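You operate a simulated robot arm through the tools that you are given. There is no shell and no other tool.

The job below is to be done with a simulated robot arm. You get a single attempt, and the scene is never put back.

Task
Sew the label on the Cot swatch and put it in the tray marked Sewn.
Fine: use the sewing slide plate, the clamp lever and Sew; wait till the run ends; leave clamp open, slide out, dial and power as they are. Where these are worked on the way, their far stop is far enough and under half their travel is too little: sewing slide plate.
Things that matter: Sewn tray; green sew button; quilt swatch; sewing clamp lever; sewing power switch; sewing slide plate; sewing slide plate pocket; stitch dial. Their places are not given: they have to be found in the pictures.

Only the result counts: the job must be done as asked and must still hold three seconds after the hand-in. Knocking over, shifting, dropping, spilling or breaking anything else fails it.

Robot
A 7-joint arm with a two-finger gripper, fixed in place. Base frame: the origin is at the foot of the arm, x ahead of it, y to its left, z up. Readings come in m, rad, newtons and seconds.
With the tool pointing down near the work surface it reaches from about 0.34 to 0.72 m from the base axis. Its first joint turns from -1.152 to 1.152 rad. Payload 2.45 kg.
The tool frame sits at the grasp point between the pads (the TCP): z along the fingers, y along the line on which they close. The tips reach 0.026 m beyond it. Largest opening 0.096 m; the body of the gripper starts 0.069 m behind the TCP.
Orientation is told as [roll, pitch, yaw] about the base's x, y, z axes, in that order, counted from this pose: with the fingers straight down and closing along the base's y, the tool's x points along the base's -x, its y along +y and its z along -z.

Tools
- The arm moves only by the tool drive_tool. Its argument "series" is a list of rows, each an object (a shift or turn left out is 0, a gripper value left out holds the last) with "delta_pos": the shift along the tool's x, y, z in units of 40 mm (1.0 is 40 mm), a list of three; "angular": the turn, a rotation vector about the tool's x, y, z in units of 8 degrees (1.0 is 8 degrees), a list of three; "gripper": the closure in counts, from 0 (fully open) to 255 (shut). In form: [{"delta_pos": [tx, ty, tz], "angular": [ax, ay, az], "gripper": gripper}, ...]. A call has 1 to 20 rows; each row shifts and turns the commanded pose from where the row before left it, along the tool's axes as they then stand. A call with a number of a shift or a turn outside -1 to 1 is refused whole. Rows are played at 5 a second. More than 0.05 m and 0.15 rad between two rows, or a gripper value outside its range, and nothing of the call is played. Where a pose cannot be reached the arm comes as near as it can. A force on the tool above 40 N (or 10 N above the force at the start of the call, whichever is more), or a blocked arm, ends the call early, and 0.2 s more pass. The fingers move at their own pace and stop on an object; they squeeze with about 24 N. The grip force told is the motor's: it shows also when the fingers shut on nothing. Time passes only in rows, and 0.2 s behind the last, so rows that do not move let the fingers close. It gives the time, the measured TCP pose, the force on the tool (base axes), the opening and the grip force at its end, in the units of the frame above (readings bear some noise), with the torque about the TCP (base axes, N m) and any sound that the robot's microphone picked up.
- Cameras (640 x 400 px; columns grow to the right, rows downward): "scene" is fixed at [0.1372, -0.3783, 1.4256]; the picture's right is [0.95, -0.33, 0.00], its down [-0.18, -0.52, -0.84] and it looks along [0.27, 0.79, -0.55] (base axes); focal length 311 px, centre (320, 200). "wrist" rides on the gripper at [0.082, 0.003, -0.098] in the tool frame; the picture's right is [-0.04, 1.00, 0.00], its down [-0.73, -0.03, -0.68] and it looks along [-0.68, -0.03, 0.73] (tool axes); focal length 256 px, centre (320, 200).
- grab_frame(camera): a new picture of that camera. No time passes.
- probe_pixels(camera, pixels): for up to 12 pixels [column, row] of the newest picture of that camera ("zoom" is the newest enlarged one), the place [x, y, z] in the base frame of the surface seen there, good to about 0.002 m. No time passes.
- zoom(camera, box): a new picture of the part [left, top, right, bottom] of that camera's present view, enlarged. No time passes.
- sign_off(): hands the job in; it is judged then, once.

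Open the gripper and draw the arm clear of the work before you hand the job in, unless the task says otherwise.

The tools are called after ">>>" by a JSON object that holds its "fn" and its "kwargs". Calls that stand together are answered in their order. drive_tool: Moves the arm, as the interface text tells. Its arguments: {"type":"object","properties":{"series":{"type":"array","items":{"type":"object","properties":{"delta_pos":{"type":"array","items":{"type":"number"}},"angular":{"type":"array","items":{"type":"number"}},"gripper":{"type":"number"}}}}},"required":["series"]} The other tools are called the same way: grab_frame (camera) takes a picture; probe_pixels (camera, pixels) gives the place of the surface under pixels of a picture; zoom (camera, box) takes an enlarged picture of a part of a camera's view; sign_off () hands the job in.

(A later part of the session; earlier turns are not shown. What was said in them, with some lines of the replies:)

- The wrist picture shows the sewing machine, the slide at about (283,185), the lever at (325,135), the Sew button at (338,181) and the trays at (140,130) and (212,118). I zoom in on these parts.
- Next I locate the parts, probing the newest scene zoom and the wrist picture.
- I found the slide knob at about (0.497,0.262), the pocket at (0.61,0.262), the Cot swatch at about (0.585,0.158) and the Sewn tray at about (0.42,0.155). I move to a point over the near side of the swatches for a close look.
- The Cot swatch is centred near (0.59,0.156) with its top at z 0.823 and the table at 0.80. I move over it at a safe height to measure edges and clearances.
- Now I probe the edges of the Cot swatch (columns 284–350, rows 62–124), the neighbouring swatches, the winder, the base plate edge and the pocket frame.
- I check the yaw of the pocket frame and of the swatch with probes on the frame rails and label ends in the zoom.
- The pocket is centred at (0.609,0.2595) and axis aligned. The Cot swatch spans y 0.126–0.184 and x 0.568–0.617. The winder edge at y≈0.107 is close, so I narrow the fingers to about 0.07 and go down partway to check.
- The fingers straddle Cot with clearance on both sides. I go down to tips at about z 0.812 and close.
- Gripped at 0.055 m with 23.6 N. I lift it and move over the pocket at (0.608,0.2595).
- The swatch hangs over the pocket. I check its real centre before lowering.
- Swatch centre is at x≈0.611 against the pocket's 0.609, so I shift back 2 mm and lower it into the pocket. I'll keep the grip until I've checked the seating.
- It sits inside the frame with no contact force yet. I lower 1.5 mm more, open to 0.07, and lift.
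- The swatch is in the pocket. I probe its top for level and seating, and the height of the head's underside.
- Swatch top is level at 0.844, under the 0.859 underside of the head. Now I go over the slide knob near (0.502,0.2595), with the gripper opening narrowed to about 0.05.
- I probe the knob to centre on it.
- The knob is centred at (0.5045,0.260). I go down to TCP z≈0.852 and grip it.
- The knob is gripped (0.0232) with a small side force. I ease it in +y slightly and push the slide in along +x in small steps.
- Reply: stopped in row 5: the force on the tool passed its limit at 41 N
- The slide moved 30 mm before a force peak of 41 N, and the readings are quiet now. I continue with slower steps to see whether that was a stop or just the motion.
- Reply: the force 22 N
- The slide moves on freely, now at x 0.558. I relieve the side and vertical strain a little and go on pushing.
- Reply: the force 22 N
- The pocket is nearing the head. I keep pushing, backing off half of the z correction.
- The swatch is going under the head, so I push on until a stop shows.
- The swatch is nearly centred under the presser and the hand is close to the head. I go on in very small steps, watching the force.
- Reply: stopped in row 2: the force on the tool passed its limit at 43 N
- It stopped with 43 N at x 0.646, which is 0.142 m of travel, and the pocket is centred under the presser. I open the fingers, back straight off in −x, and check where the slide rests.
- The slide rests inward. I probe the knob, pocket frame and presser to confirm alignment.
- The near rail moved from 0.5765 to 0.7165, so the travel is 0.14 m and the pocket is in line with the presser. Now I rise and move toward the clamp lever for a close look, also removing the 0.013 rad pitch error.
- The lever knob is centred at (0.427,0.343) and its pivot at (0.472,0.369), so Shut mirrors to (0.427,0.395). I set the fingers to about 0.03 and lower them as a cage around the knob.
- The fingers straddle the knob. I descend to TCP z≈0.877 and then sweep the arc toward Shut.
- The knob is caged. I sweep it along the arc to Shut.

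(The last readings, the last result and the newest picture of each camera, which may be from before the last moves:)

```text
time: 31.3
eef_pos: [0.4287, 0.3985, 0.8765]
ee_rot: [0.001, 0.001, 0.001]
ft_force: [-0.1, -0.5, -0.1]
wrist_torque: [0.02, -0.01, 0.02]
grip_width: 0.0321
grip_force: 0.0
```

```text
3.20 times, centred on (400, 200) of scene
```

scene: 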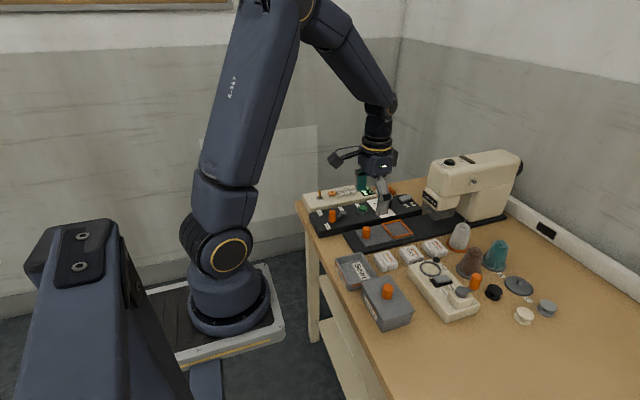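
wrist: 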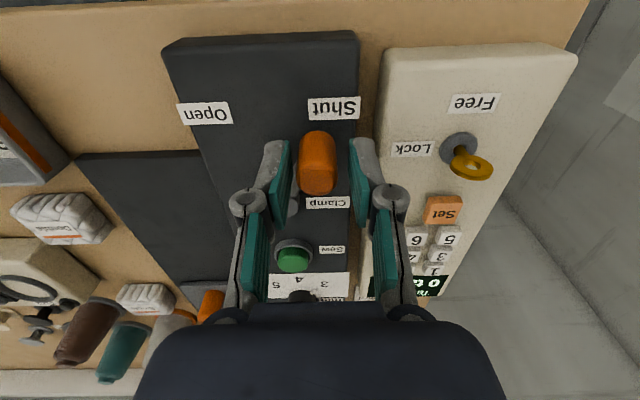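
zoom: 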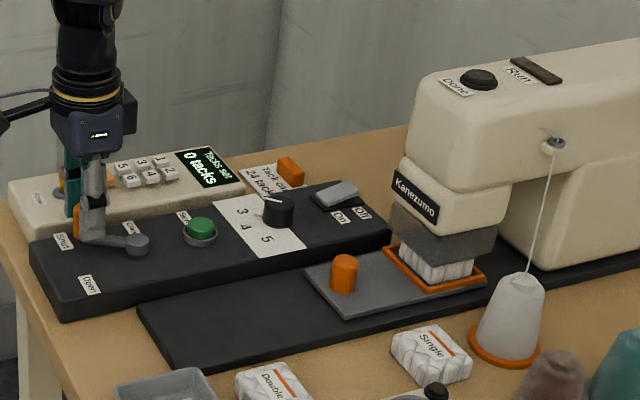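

The lever followed to Shut. I push a little further along the arc to make sure it's at its stop.

>>> {"fn": "drive_tool", "kwargs": {"series": [{"delta_pos": [-0.05, 0.08, 0]}, {"delta_pos": [-0.05, 0.08, 0]}, {"delta_pos": [-0.03, 0.05, 0]}, {"delta_pos": [0, 0, 0]}]}}

>>> {"fn": "zoom", "kwargs": {"camera": "wrist", "box": [220, 80, 420, 220]}}

>>> {"fn": "zoom", "kwargs": {"camera": "scene", "box": [400, 150, 470, 220]}}

```text
time: 32.3
eef_pos: [0.4334, 0.4063, 0.8773]
ee_rot: [-0.003, 0.001, 0.001]
ft_force: [-4.1, -9.8, -1.9]
wrist_torque: [-0.18, 0.16, -0.05]
grip_width: 0.0382
grip_force: 4.6
```

```text
2.86 times, centred on (320, 150) of wrist
```

zoom: 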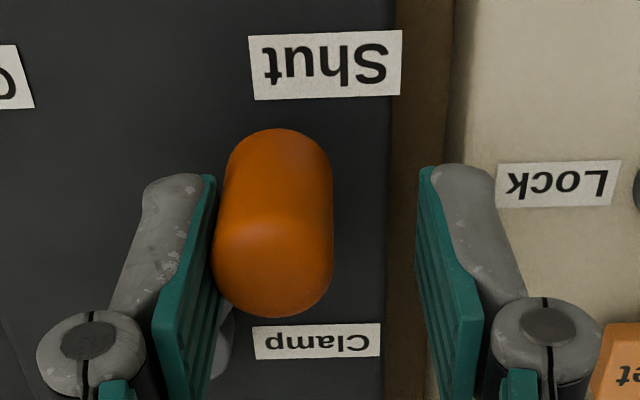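

```text
5.71 times, centred on (435, 185) of scene
```

zoom: 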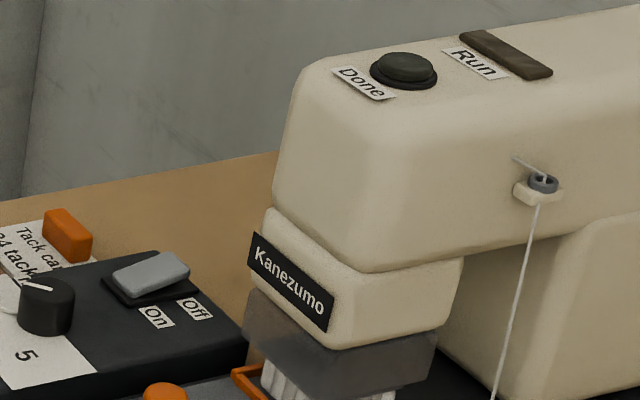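

The lever is against its stop, and the presser has come down on the swatch. I release the lever, lift, close the fingers and move above the Sew button at about (0.541,0.3685).

>>> {"fn": "drive_tool", "kwargs": {"series": [{"delta_pos": [0.13, -0.21, 0]}, {"delta_pos": [0, 0, -0.5]}, {"delta_pos": [0, 0, -0.6]}, {"delta_pos": [-0.6, -0.2, 0], "gripper": 255}, {"delta_pos": [-0.7, -0.2, 0]}, {"delta_pos": [-0.7, -0.2, 0]}, {"delta_pos": [-0.8, -0.12, 0]}, {"delta_pos": [0, 0, 0]}]}}

>>> {"fn": "grab_frame", "kwargs": {"camera": "wrist"}}

```text
time: 34.1
eef_pos: [0.5391, 0.3698, 0.9199]
ee_rot: [0.0, 0.001, 0.003]
ft_force: [-0.2, -0.6, 0.5]
wrist_torque: [0.0, -0.01, 0.03]
grip_width: 0.0
grip_force: 23.6
```

```text
taken
```

wrist: 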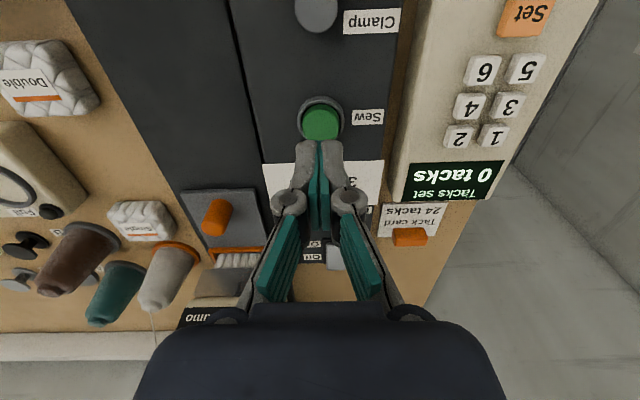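

>>> {"fn": "zoom", "kwargs": {"camera": "wrist", "box": [270, 80, 370, 150]}}

>>> {"fn": "probe_pixels", "kwargs": {"camera": "wrist", "pixels": [[322, 122], [322, 112], [322, 132], [306, 122], [338, 122], [322, 98], [302, 115], [342, 115]]}}

```text
5.71 times, centred on (320, 115) of wrist
```

zoom: 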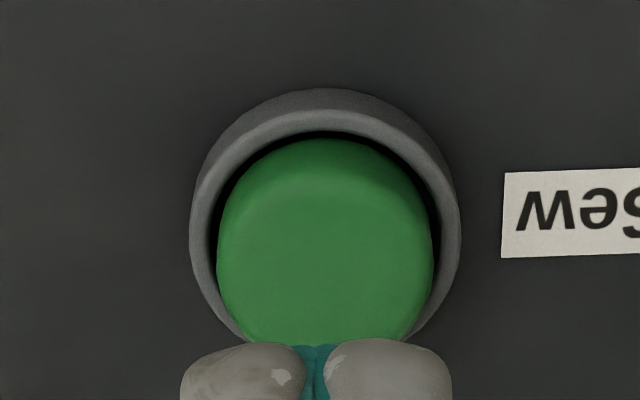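

```text
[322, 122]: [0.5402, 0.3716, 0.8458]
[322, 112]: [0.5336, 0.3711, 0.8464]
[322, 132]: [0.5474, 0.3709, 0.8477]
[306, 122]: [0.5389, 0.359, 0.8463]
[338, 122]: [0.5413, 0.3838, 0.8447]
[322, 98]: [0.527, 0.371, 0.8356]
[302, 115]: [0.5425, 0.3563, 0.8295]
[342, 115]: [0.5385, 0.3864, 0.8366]
```

The button is centred at (0.541,0.371) with its top at 0.8465. I align over it, go to just above, then press in small steps.

>>> {"fn": "drive_tool", "kwargs": {"series": [{"delta_pos": [-0.05, 0.03, 0.4]}, {"delta_pos": [0, 0, 0.4]}, {"delta_pos": [0, 0, 0.25]}, {"delta_pos": [0, 0, 0.05]}, {"delta_pos": [0, 0, 0.05]}, {"delta_pos": [0, 0, 0.05]}]}}

```text
time: 35.5
eef_pos: [0.542, 0.3723, 0.8737]
ee_rot: [0.0, 0.0, 0.002]
ft_force: [-0.6, 1.4, -0.3]
wrist_torque: [0.02, -0.02, 0.0]
grip_width: 0.0001
grip_force: 24.2
```

>>> {"fn": "drive_tool", "kwargs": {"series": [{"delta_pos": [0, 0, 0.05]}, {"delta_pos": [0, 0, 0.05]}, {"delta_pos": [0, 0, 0.05]}]}}

>>> {"fn": "zoom", "kwargs": {"camera": "scene", "box": [340, 140, 500, 240]}}

```text
time: 36.3
eef_pos: [0.5422, 0.3711, 0.8685]
ee_rot: [0.003, -0.001, 0.001]
ft_force: [0.6, 2.2, 2.7]
wrist_torque: [0.02, 0.01, 0.02]
grip_width: 0.0
grip_force: 24.0
heard: click
```

```text
4.00 times, centred on (420, 190) of scene
```

zoom: 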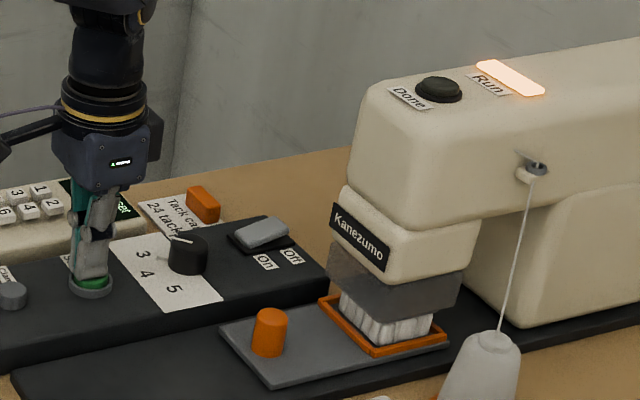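

A click was heard and the Run lamp is lit, so the run has started. I lift off the button and wait, checking the lamps.

>>> {"fn": "drive_tool", "kwargs": {"series": [{"delta_pos": [0, 0, -0.4]}, {"delta_pos": [0, 0, -0.6]}, {"delta_pos": [0, 0, -0.5]}, {}, {}, {}, {}, {}, {}, {}, {}, {}, {}, {}, {}, {}, {}, {}, {}, {}]}}

>>> {"fn": "zoom", "kwargs": {"camera": "scene", "box": [340, 140, 500, 240]}}

```text
time: 40.5
eef_pos: [0.5415, 0.3699, 0.9277]
ee_rot: [0.001, -0.001, 0.001]
ft_force: [-0.3, -0.3, 0.9]
wrist_torque: [0.03, -0.02, 0.02]
grip_width: 0.0002
grip_force: 28.5
```

```text
4.00 times, centred on (420, 190) of scene
```

zoom: 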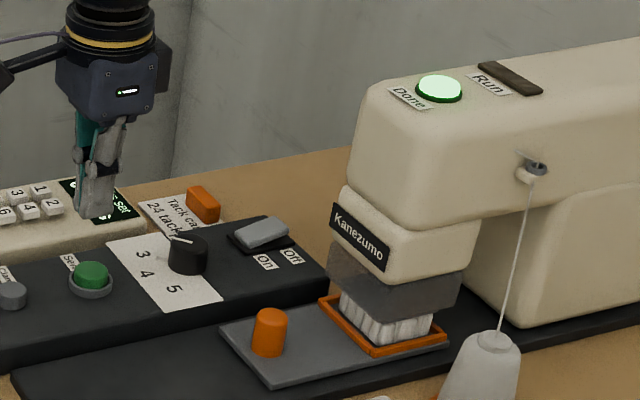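

The Done lamp is green and Run is off, so the run has ended. I return to the lever at Shut with a caging opening.

>>> {"fn": "drive_tool", "kwargs": {"series": [{"delta_pos": [0.71, 0.17, 0], "gripper": 165}, {"delta_pos": [0.71, 0.17, 0]}, {"delta_pos": [0.71, 0.17, 0]}, {"delta_pos": [0.71, 0.17, 0.3]}, {}, {}]}}

>>> {"fn": "grab_frame", "kwargs": {"camera": "wrist"}}

```text
time: 41.9
eef_pos: [0.427, 0.3993, 0.9172]
ee_rot: [0.0, 0.001, 0.003]
ft_force: [-0.9, 0.3, 0.7]
wrist_torque: [0.03, -0.03, -0.03]
grip_width: 0.034
grip_force: 0.0
```

```text
taken
```

wrist: 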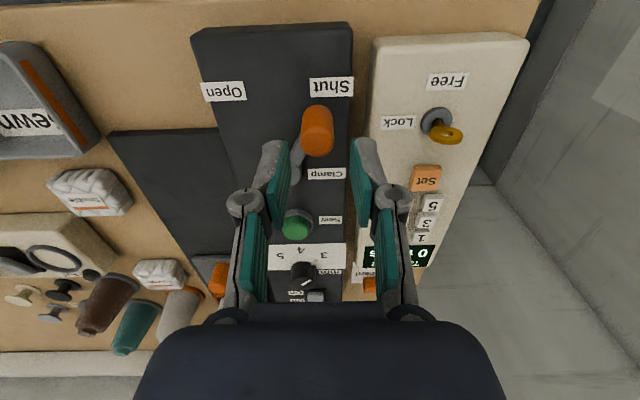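

>>> {"fn": "probe_pixels", "kwargs": {"camera": "wrist", "pixels": [[318, 144], [318, 152], [318, 136], [306, 144], [331, 144], [318, 115]]}}

>>> {"fn": "drive_tool", "kwargs": {"series": [{"delta_pos": [0, -0.03, 0.4]}, {"delta_pos": [0, 0, 0.3]}, {"delta_pos": [0, 0, 0.3]}, {}]}}

>>> {"fn": "zoom", "kwargs": {"camera": "wrist", "box": [220, 80, 420, 220]}}

```text
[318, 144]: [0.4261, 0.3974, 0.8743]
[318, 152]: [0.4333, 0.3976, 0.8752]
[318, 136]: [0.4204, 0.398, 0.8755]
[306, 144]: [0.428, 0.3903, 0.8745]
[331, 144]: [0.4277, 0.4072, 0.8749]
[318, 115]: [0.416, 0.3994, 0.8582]
```

```text
time: 42.9
eef_pos: [0.4261, 0.3981, 0.8775]
ee_rot: [0.0, 0.0, 0.0]
ft_force: [-0.3, 1.0, -0.2]
wrist_torque: [-0.01, 0.0, 0.06]
grip_width: 0.0339
grip_force: 0.1
```

```text
2.86 times, centred on (320, 150) of wrist
```

zoom: 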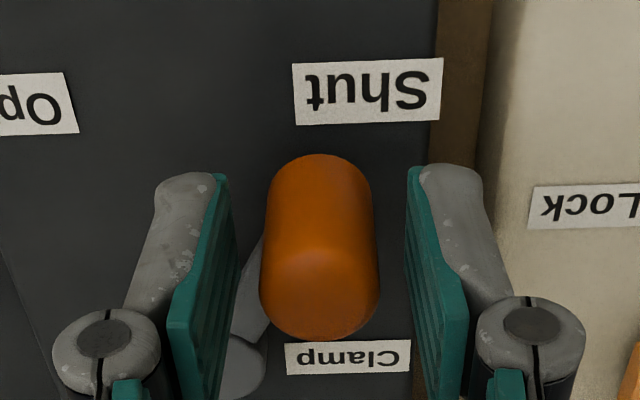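

The knob is caged at (0.427,0.398). I sweep it back along the arc to Open, with an overshoot to seat it at the stop.

>>> {"fn": "drive_tool", "kwargs": {"series": [{"delta_pos": [0.0975, -0.205, 0]}, {"delta_pos": [0.0575, -0.22, 0]}, {"delta_pos": [0.02, -0.225, 0]}, {"delta_pos": [-0.02, -0.225, 0]}, {"delta_pos": [-0.0575, -0.22, 0]}, {"delta_pos": [-0.0975, -0.205, 0]}, {"delta_pos": [-0.08, -0.13, 0]}, {"delta_pos": [-0.06, -0.1, 0]}, {"delta_pos": [-0.04, -0.07, 0]}, {}]}}

>>> {"fn": "grab_frame", "kwargs": {"camera": "wrist"}}

>>> {"fn": "zoom", "kwargs": {"camera": "scene", "box": [300, 140, 500, 260]}}

```text
time: 45.1
eef_pos: [0.4354, 0.3336, 0.8753]
ee_rot: [0.001, -0.001, 0.003]
ft_force: [-4.3, 8.4, -1.0]
wrist_torque: [0.17, 0.11, 0.03]
grip_width: 0.0386
grip_force: 4.2
```

```text
taken
```

wrist: 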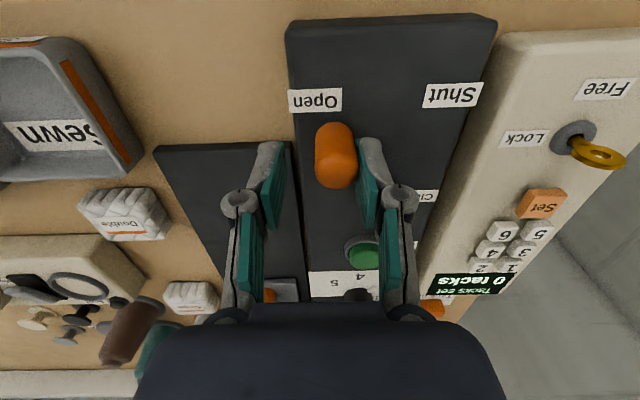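

```text
3.20 times, centred on (400, 200) of scene
```

zoom: 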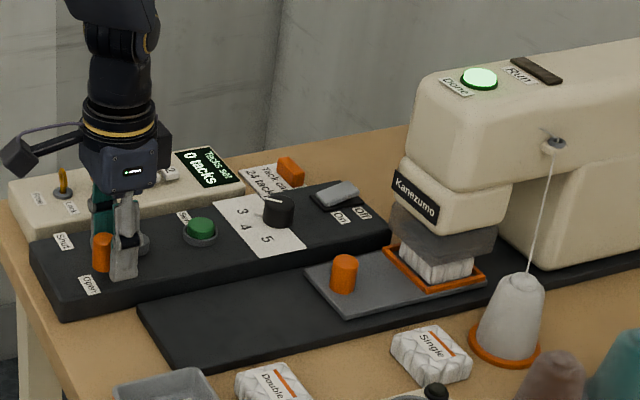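

The lever is at the Open stop. I ease off, lift clear and move back behind the slide knob.

>>> {"fn": "drive_tool", "kwargs": {"series": [{"delta_pos": [0.12, 0.2, 0]}, {"delta_pos": [0, 0, -0.5]}, {"delta_pos": [0, 0, -0.6]}, {"delta_pos": [-0.75, -0.45, 0], "gripper": 122}, {"delta_pos": [-0.75, -0.5, 0]}, {"delta_pos": [-0.75, -0.55, 0]}, {"delta_pos": [-0.75, -0.55, 0]}, {}]}}

>>> {"fn": "grab_frame", "kwargs": {"camera": "wrist"}}

>>> {"fn": "zoom", "kwargs": {"camera": "scene", "box": [300, 140, 500, 260]}}

```text
time: 46.9
eef_pos: [0.5501, 0.2591, 0.9184]
ee_rot: [-0.002, 0.0, 0.003]
ft_force: [-0.1, 0.0, -0.1]
wrist_torque: [0.02, 0.01, 0.05]
grip_width: 0.0499
grip_force: 0.1
```

```text
taken
```

wrist: 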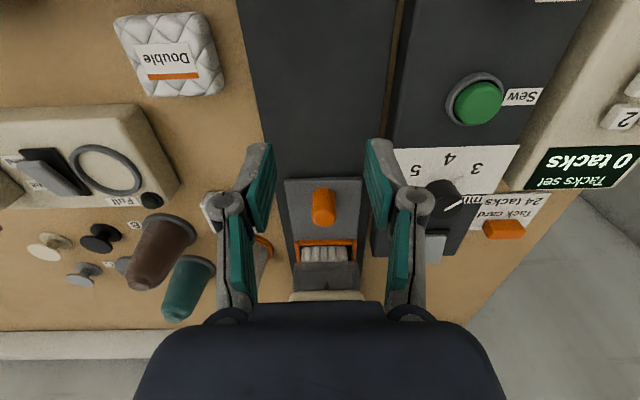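

```text
3.20 times, centred on (400, 200) of scene
```

zoom: 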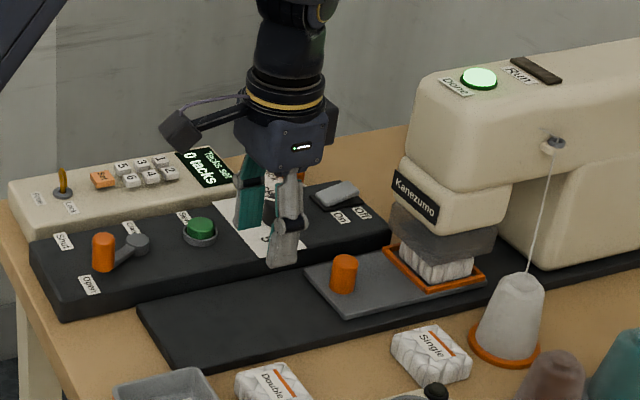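

The lever rests at Open and the presser is up. I probe the slide knob to centre on it, then approach.

>>> {"fn": "probe_pixels", "kwargs": {"camera": "wrist", "pixels": [[323, 216], [314, 216], [333, 216], [323, 222], [323, 208], [324, 195], [325, 180], [325, 242]]}}

>>> {"fn": "drive_tool", "kwargs": {"series": [{"delta_pos": [-0.2, 0.02, 0.5]}, {"delta_pos": [-0.2, 0, 0.6]}, {"delta_pos": [-0.3, 0, 0.5]}, {}]}}

>>> {"fn": "grab_frame", "kwargs": {"camera": "wrist"}}

```text
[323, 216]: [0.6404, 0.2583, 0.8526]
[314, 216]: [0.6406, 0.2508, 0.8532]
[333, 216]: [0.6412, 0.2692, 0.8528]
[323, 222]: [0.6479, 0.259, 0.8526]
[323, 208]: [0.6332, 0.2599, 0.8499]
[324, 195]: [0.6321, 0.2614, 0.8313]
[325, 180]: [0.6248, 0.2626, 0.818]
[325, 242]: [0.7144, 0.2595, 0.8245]
```

```text
time: 47.9
eef_pos: [0.5777, 0.2603, 0.8532]
ee_rot: [-0.001, 0.0, 0.004]
ft_force: [-0.5, -0.8, 0.2]
wrist_torque: [0.0, 0.0, -0.02]
grip_width: 0.0502
grip_force: 0.0
```

```text
taken
```

wrist: 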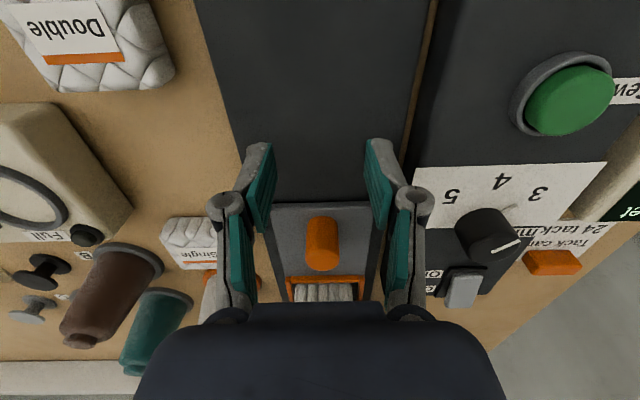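

The knob is centred at (0.6435,0.26). I slide the open fingers forward around it and close.

>>> {"fn": "drive_tool", "kwargs": {"series": [{"delta_pos": [-0.5, 0, 0]}, {"delta_pos": [-0.5, 0, 0]}, {"delta_pos": [-0.53, 0, 0]}, {}, {"gripper": 215}, {"gripper": 215}, {"gripper": 215}, {"gripper": 215}]}}

```text
time: 49.7
eef_pos: [0.6412, 0.2603, 0.8562]
ee_rot: [-0.001, 0.001, 0.001]
ft_force: [-1.6, -11.8, 2.7]
wrist_torque: [-0.3, 0.26, -0.05]
grip_width: 0.0231
grip_force: 44.6
```

Gripped. I pull the slide out along −x at the same gentle speed.

>>> {"fn": "drive_tool", "kwargs": {"series": [{"delta_pos": [0.05, -0.02, 0.01]}, {"delta_pos": [0.12, 0, 0]}, {"delta_pos": [0.12, 0, 0]}, {"delta_pos": [0.12, 0, 0]}, {"delta_pos": [0.12, 0, 0]}, {"delta_pos": [0.12, 0, 0]}, {"delta_pos": [0.12, 0, 0]}, {"delta_pos": [0.12, 0, 0]}, {"delta_pos": [0.12, 0, 0]}, {"delta_pos": [0.12, 0, 0]}]}}

```text
time: 51.9
eef_pos: [0.5956, 0.2598, 0.856]
ee_rot: [0.0, -0.002, 0.0]
ft_force: [0.4, -11.9, 17.8]
wrist_torque: [-0.24, 0.12, -0.11]
grip_width: 0.0233
grip_force: 45.1
```

>>> {"fn": "drive_tool", "kwargs": {"series": [{"delta_pos": [0.05, -0.015, -0.015]}, {"delta_pos": [0.12, 0, 0]}, {"delta_pos": [0.12, 0, 0]}, {"delta_pos": [0.12, 0, 0]}, {"delta_pos": [0.12, 0, 0]}, {"delta_pos": [0.12, 0, 0]}, {"delta_pos": [0.12, 0, 0]}, {"delta_pos": [0.12, 0, 0]}, {"delta_pos": [0.12, 0, 0]}, {"delta_pos": [0.12, 0, 0]}, {"delta_pos": [0.12, 0, 0]}]}}

>>> {"fn": "zoom", "kwargs": {"camera": "scene", "box": [300, 140, 500, 260]}}

```text
time: 54.3
eef_pos: [0.5442, 0.2594, 0.8563]
ee_rot: [-0.001, 0.001, 0.0]
ft_force: [0.7, -1.6, 14.7]
wrist_torque: [0.04, -0.6, 0.09]
grip_width: 0.0231
grip_force: 45.0
```

```text
3.20 times, centred on (400, 200) of scene
```

zoom: 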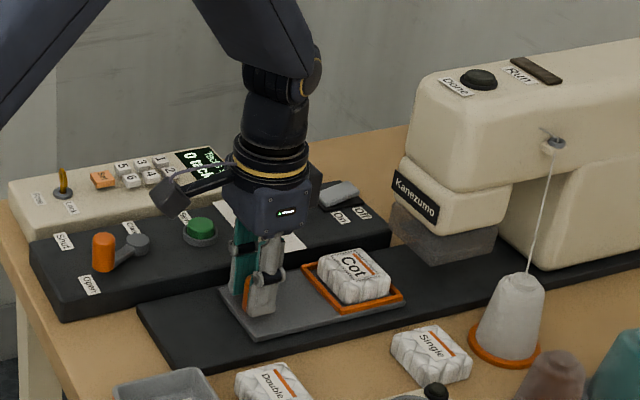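

The swatch is coming out with the slide. About 43 mm remains, so I keep pulling to the out stop.

>>> {"fn": "drive_tool", "kwargs": {"series": [{"delta_pos": [0.05, 0, 0.01]}, {"delta_pos": [0.12, 0, 0]}, {"delta_pos": [0.12, 0, 0]}, {"delta_pos": [0.12, 0, 0]}, {"delta_pos": [0.12, 0, 0]}, {"delta_pos": [0.12, 0, 0]}, {"delta_pos": [0.12, 0, 0]}, {"delta_pos": [0.12, 0, 0]}, {"delta_pos": [0.08, 0, 0]}, {"delta_pos": [0.04, 0, 0]}, {"delta_pos": [0.04, 0, 0]}, {"delta_pos": [0.04, 0, 0]}, {"delta_pos": [0.04, 0, 0]}]}}

```text
time: 57.1
eef_pos: [0.5006, 0.2601, 0.8552]
ee_rot: [0.0, -0.001, 0.0]
ft_force: [8.3, -2.0, 19.5]
wrist_torque: [-0.01, 0.45, 0.05]
grip_width: 0.0232
grip_force: 44.2
```

It's at the out stop (x 0.5006, Fx 8 N). I relax, open the fingers and lift clear, then look.

>>> {"fn": "drive_tool", "kwargs": {"series": [{"delta_pos": [-0.03, 0, -0.01]}, {"gripper": 122}, {"gripper": 122}, {"gripper": 122}, {"gripper": 122}, {"delta_pos": [0, 0, -0.4]}, {"delta_pos": [0, 0, -0.7]}, {"delta_pos": [0, 0, -0.7]}, {}]}}

>>> {"fn": "grab_frame", "kwargs": {"camera": "wrist"}}

>>> {"fn": "zoom", "kwargs": {"camera": "scene", "box": [300, 140, 500, 260]}}

```text
time: 59.1
eef_pos: [0.5008, 0.2607, 0.9294]
ee_rot: [0.0, -0.001, 0.003]
ft_force: [-0.5, 0.3, 0.0]
wrist_torque: [0.0, 0.02, 0.0]
grip_width: 0.0499
grip_force: 0.1
```

```text
taken
```

wrist: 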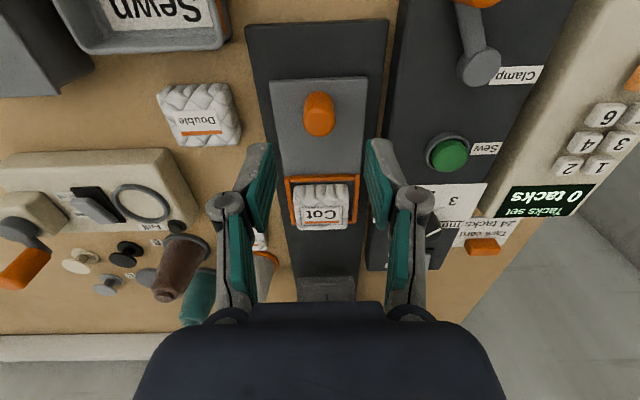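

```text
3.20 times, centred on (400, 200) of scene
```

zoom: 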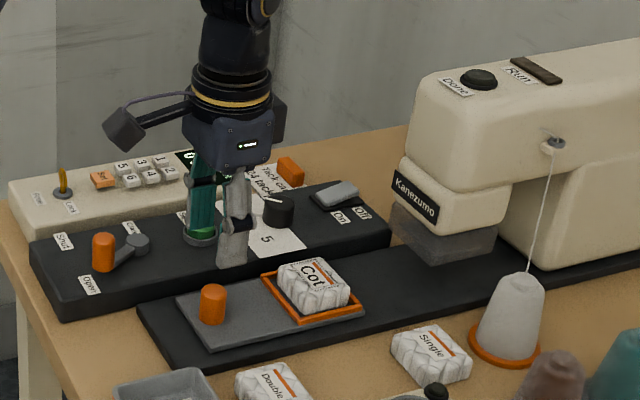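

The slide is out with the swatch in its pocket. I move over the pocket with a 0.07 opening and measure the swatch.

>>> {"fn": "drive_tool", "kwargs": {"series": [{"delta_pos": [-0.6, 0, 0], "gripper": 69}, {"delta_pos": [-0.7, 0, 0]}, {"delta_pos": [-0.7, 0, 0]}, {"delta_pos": [-0.6, 0, 0.2]}, {}]}}

>>> {"fn": "grab_frame", "kwargs": {"camera": "wrist"}}

```text
time: 60.3
eef_pos: [0.6062, 0.2606, 0.9205]
ee_rot: [-0.001, 0.0, 0.003]
ft_force: [0.1, -0.3, -0.5]
wrist_torque: [-0.01, 0.01, 0.0]
grip_width: 0.0699
grip_force: 0.1
```

```text
taken
```

wrist: 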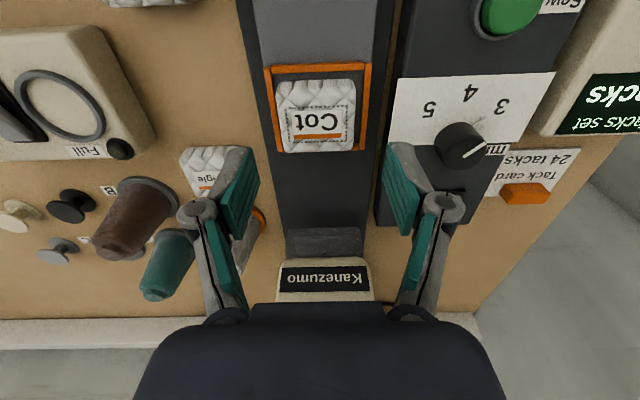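

A dashed stitch line now surrounds the label. I probe the swatch edges for the pick.

>>> {"fn": "probe_pixels", "kwargs": {"camera": "wrist", "pixels": [[280, 115], [352, 115], [316, 85], [316, 150], [300, 130], [335, 130], [320, 68], [316, 80]]}}

>>> {"fn": "zoom", "kwargs": {"camera": "wrist", "box": [250, 50, 390, 160]}}

```text
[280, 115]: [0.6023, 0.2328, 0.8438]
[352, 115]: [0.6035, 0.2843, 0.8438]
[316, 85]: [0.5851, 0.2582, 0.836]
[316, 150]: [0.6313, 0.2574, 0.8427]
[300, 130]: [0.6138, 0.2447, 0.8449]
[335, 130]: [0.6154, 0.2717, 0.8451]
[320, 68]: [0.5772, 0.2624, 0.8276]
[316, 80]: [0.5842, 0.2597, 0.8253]
```

```text
3.64 times, centred on (320, 105) of wrist
```

zoom: 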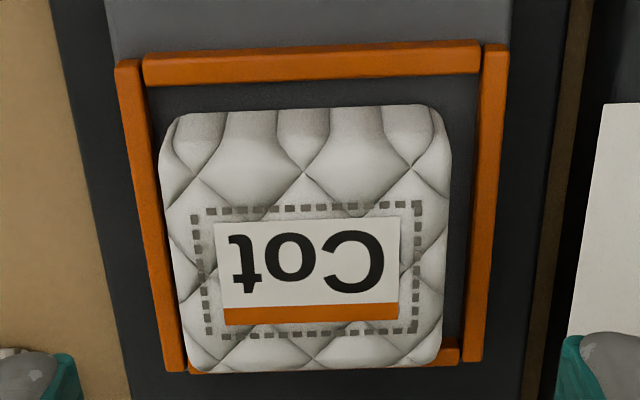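

The swatch is centred at (0.608,0.258). I align, lower to TCP z≈0.860 (tips above the frame rails), grip and lift.

>>> {"fn": "drive_tool", "kwargs": {"series": [{"delta_pos": [-0.03, -0.06, 0.4]}, {"delta_pos": [0, 0, 0.5]}, {"delta_pos": [0, 0, 0.4]}, {"delta_pos": [0, 0, 0.22]}, {}, {"gripper": 160}, {"gripper": 160}, {"gripper": 160}, {"gripper": 160}]}}

>>> {"fn": "grab_frame", "kwargs": {"camera": "wrist"}}

```text
time: 62.3
eef_pos: [0.6059, 0.256, 0.8601]
ee_rot: [0.0, 0.0, 0.002]
ft_force: [0.4, 0.9, 1.0]
wrist_torque: [-0.02, -0.07, 0.02]
grip_width: 0.0552
grip_force: 23.6
```

```text
taken
```

wrist: 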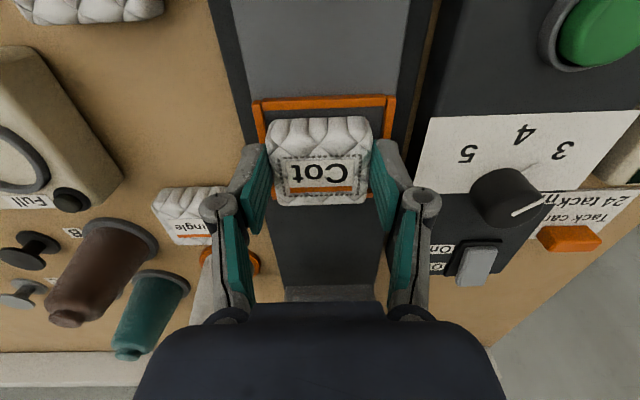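

Gripped at 0.055 m. I lift to z≈0.95 and carry it over the Sewn tray near (0.416,0.148).

>>> {"fn": "drive_tool", "kwargs": {"series": [{"delta_pos": [0, 0, -0.4]}, {"delta_pos": [0, 0, -0.8]}, {"delta_pos": [0, 0, -1.0]}, {"delta_pos": [0.68, -0.386, 0]}, {"delta_pos": [0.68, -0.386, 0]}, {"delta_pos": [0.68, -0.386, 0]}, {"delta_pos": [0.68, -0.386, 0]}, {"delta_pos": [0.68, -0.386, 0]}, {"delta_pos": [0.68, -0.386, 0]}, {"delta_pos": [0.68, -0.386, 0]}, {}, {}]}}

>>> {"fn": "grab_frame", "kwargs": {"camera": "wrist"}}

>>> {"fn": "zoom", "kwargs": {"camera": "scene", "box": [310, 200, 450, 320]}}

```text
time: 64.9
eef_pos: [0.4121, 0.1492, 0.9491]
ee_rot: [-0.001, 0.001, 0.002]
ft_force: [-0.7, -0.1, -0.5]
wrist_torque: [0.0, 0.02, 0.01]
grip_width: 0.0551
grip_force: 23.8
```

```text
taken
```

wrist: 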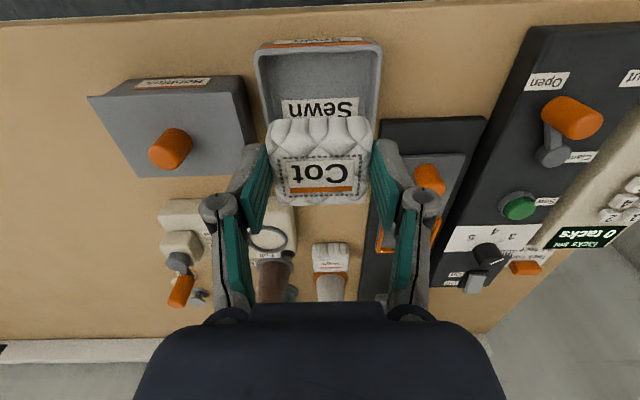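

```text
3.33 times, centred on (380, 260) of scene
```

zoom: 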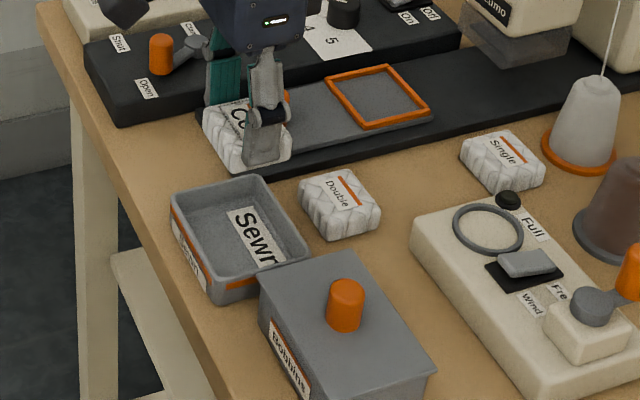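

I measure the tray walls from the scene zoom.

>>> {"fn": "probe_pixels", "kwargs": {"camera": "zoom", "pixels": [[174, 195], [258, 178], [305, 250], [220, 278], [215, 186], [282, 215], [195, 235], [265, 265], [225, 220], [268, 230], [235, 250], [210, 205]]}}

>>> {"fn": "probe_pixels", "kwargs": {"camera": "wrist", "pixels": [[258, 75], [262, 75], [380, 75], [375, 75], [320, 47], [320, 55], [319, 93], [262, 110], [378, 110], [330, 75]]}}

```text
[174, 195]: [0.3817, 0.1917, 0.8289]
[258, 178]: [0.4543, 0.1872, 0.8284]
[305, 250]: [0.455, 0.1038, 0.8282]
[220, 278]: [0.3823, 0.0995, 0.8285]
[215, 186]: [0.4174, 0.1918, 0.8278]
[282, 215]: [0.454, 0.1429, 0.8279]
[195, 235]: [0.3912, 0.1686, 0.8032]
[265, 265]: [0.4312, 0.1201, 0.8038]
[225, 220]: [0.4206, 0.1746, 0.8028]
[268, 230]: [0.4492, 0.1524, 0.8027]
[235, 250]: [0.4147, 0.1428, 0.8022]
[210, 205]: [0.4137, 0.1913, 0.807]
```

```text
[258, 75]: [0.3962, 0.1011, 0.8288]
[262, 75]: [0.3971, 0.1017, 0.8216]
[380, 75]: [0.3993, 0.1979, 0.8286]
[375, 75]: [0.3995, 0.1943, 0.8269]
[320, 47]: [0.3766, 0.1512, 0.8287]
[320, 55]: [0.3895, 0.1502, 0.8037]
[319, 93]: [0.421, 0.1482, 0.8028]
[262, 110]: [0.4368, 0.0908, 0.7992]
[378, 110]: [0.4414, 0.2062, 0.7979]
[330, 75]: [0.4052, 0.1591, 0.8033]
```

The tray interior spans x 0.381–0.452 and y 0.103–0.193, centre (0.4165,0.148), with the floor at 0.803. I lower to just above the rim and check.

>>> {"fn": "drive_tool", "kwargs": {"series": [{"delta_pos": [-0.07, -0.03, 0.5]}, {"delta_pos": [0, 0, 0.6]}, {"delta_pos": [0, 0, 0.6]}, {"delta_pos": [0, 0, 0.25]}, {}, {}]}}

>>> {"fn": "grab_frame", "kwargs": {"camera": "wrist"}}

>>> {"fn": "zoom", "kwargs": {"camera": "scene", "box": [310, 200, 450, 320]}}

```text
time: 66.3
eef_pos: [0.417, 0.1483, 0.8714]
ee_rot: [0.0, 0.0, 0.001]
ft_force: [-1.2, 0.4, -0.4]
wrist_torque: [0.0, -0.03, 0.01]
grip_width: 0.0551
grip_force: 24.2
```

```text
taken
```

wrist: 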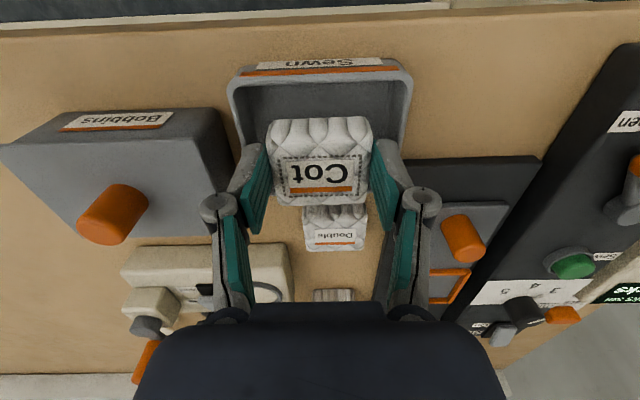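

```text
3.33 times, centred on (380, 260) of scene
```

zoom: 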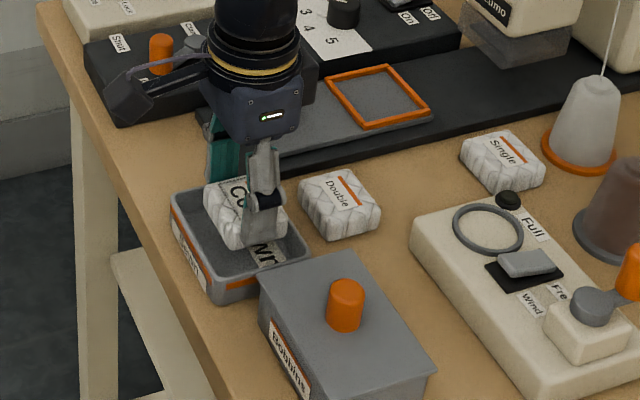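

The swatch is well placed over the tray. I lower it to about 1–2 mm above the floor, open slightly to 0.061 so the fingers stay clear of the walls, and rise.

>>> {"fn": "drive_tool", "kwargs": {"series": [{"delta_pos": [0.05, 0, 0.25]}, {"delta_pos": [0, 0, 0.25]}, {"delta_pos": [0, 0, 0.18]}, {}, {"gripper": 93}, {"gripper": 93}, {"gripper": 93}, {"delta_pos": [0, 0, -0.2]}, {"delta_pos": [0, 0, -0.4]}, {"delta_pos": [0, 0, -0.8]}, {"delta_pos": [0, 0, -0.8]}, {}]}}

>>> {"fn": "grab_frame", "kwargs": {"camera": "wrist"}}

>>> {"fn": "zoom", "kwargs": {"camera": "scene", "box": [310, 200, 450, 320]}}

```text
time: 68.9
eef_pos: [0.4152, 0.1474, 0.9308]
ee_rot: [0.0, -0.001, 0.002]
ft_force: [-0.3, 0.3, -0.5]
wrist_torque: [0.02, -0.03, 0.01]
grip_width: 0.061
grip_force: 0.1
```

```text
taken
```

wrist: 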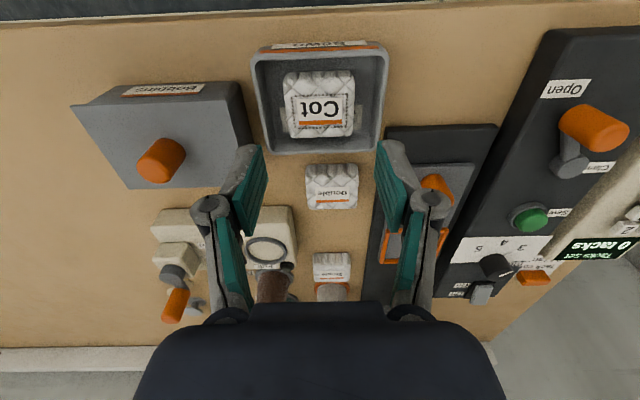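

```text
3.33 times, centred on (380, 260) of scene
```

zoom: 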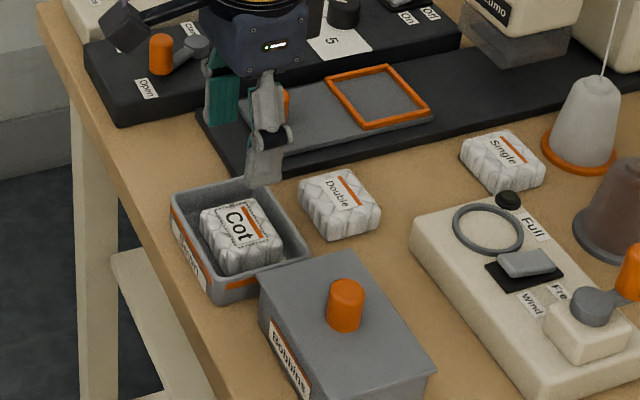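

The Cot swatch lies flat in the Sewn tray. I open the gripper fully, rise, draw clear and take a last look.

>>> {"fn": "drive_tool", "kwargs": {"series": [{"delta_pos": [0, 0, -0.9], "gripper": 0}, {"delta_pos": [0, 0, -0.9]}, {"delta_pos": [0, 0, -0.9]}, {"delta_pos": [0.4, 0.3, -0.9]}, {"delta_pos": [0.5, 0.5, -0.5]}, {"delta_pos": [0.5, 0.5, 0]}, {}]}}

>>> {"fn": "grab_frame", "kwargs": {"camera": "scene"}}

>>> {"fn": "zoom", "kwargs": {"camera": "scene", "box": [290, 150, 530, 330]}}

>>> {"fn": "grab_frame", "kwargs": {"camera": "wrist"}}

```text
time: 70.5
eef_pos: [0.3596, 0.2016, 1.0957]
ee_rot: [-0.002, -0.001, 0.001]
ft_force: [0.2, 0.5, 0.5]
wrist_torque: [-0.05, 0.05, 0.01]
grip_width: 0.0961
grip_force: 0.0
```

```text
taken
```

scene: 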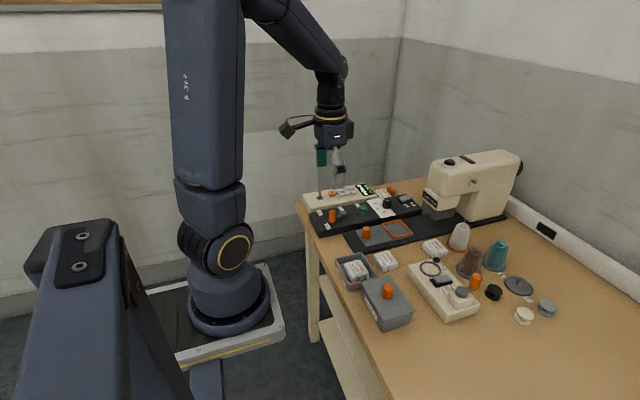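

```text
2.22 times, centred on (410, 240) of scene
```

zoom: 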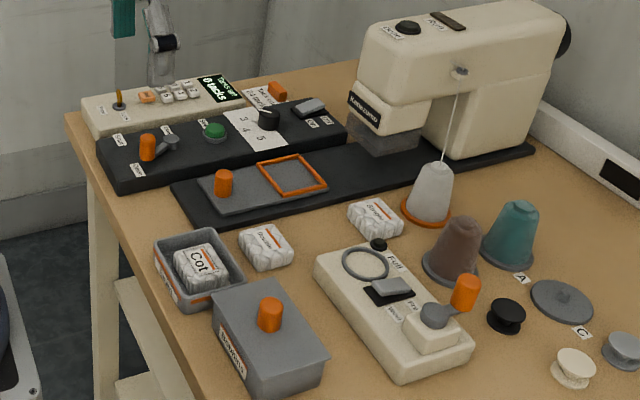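

```text
taken
```

wrist: 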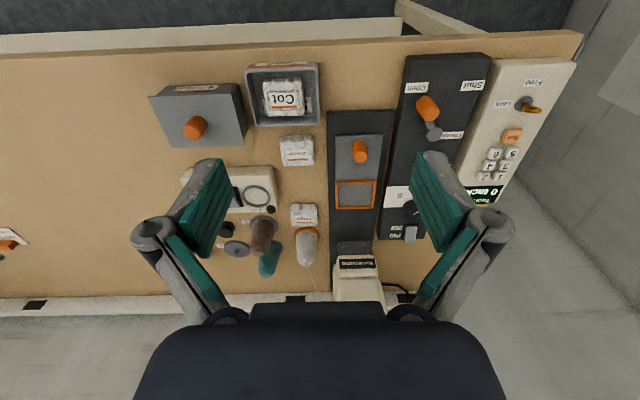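

The final pictures show the sewn Cot swatch in the Sewn tray, the clamp lever at Open and the slide out. The dial and power look untouched, nothing else has moved, and the arm is clear with the gripper open, so I hand in.

>>> {"fn": "sign_off", "kwargs": {}}

```text
The job is handed in.
```

The Cot swatch now has its label sewn on and is lying flat in the Sewn tray. I've handed the job in, but no verdict came back.

- **Sewing:** I pushed the slide in to its far stop, about 0.14 m, and shut the clamp. I pressed Sew once. The Run lamp came on, then went out and Done lit. A stitch line now shows around the label.
- **How it was left:** The clamp is open and the slide is out. I didn't touch the stitch dial, the power switch or the tack controller.
- **Everything else:** The last pictures show nothing else moved. The gripper is open and the arm is clear of the work.
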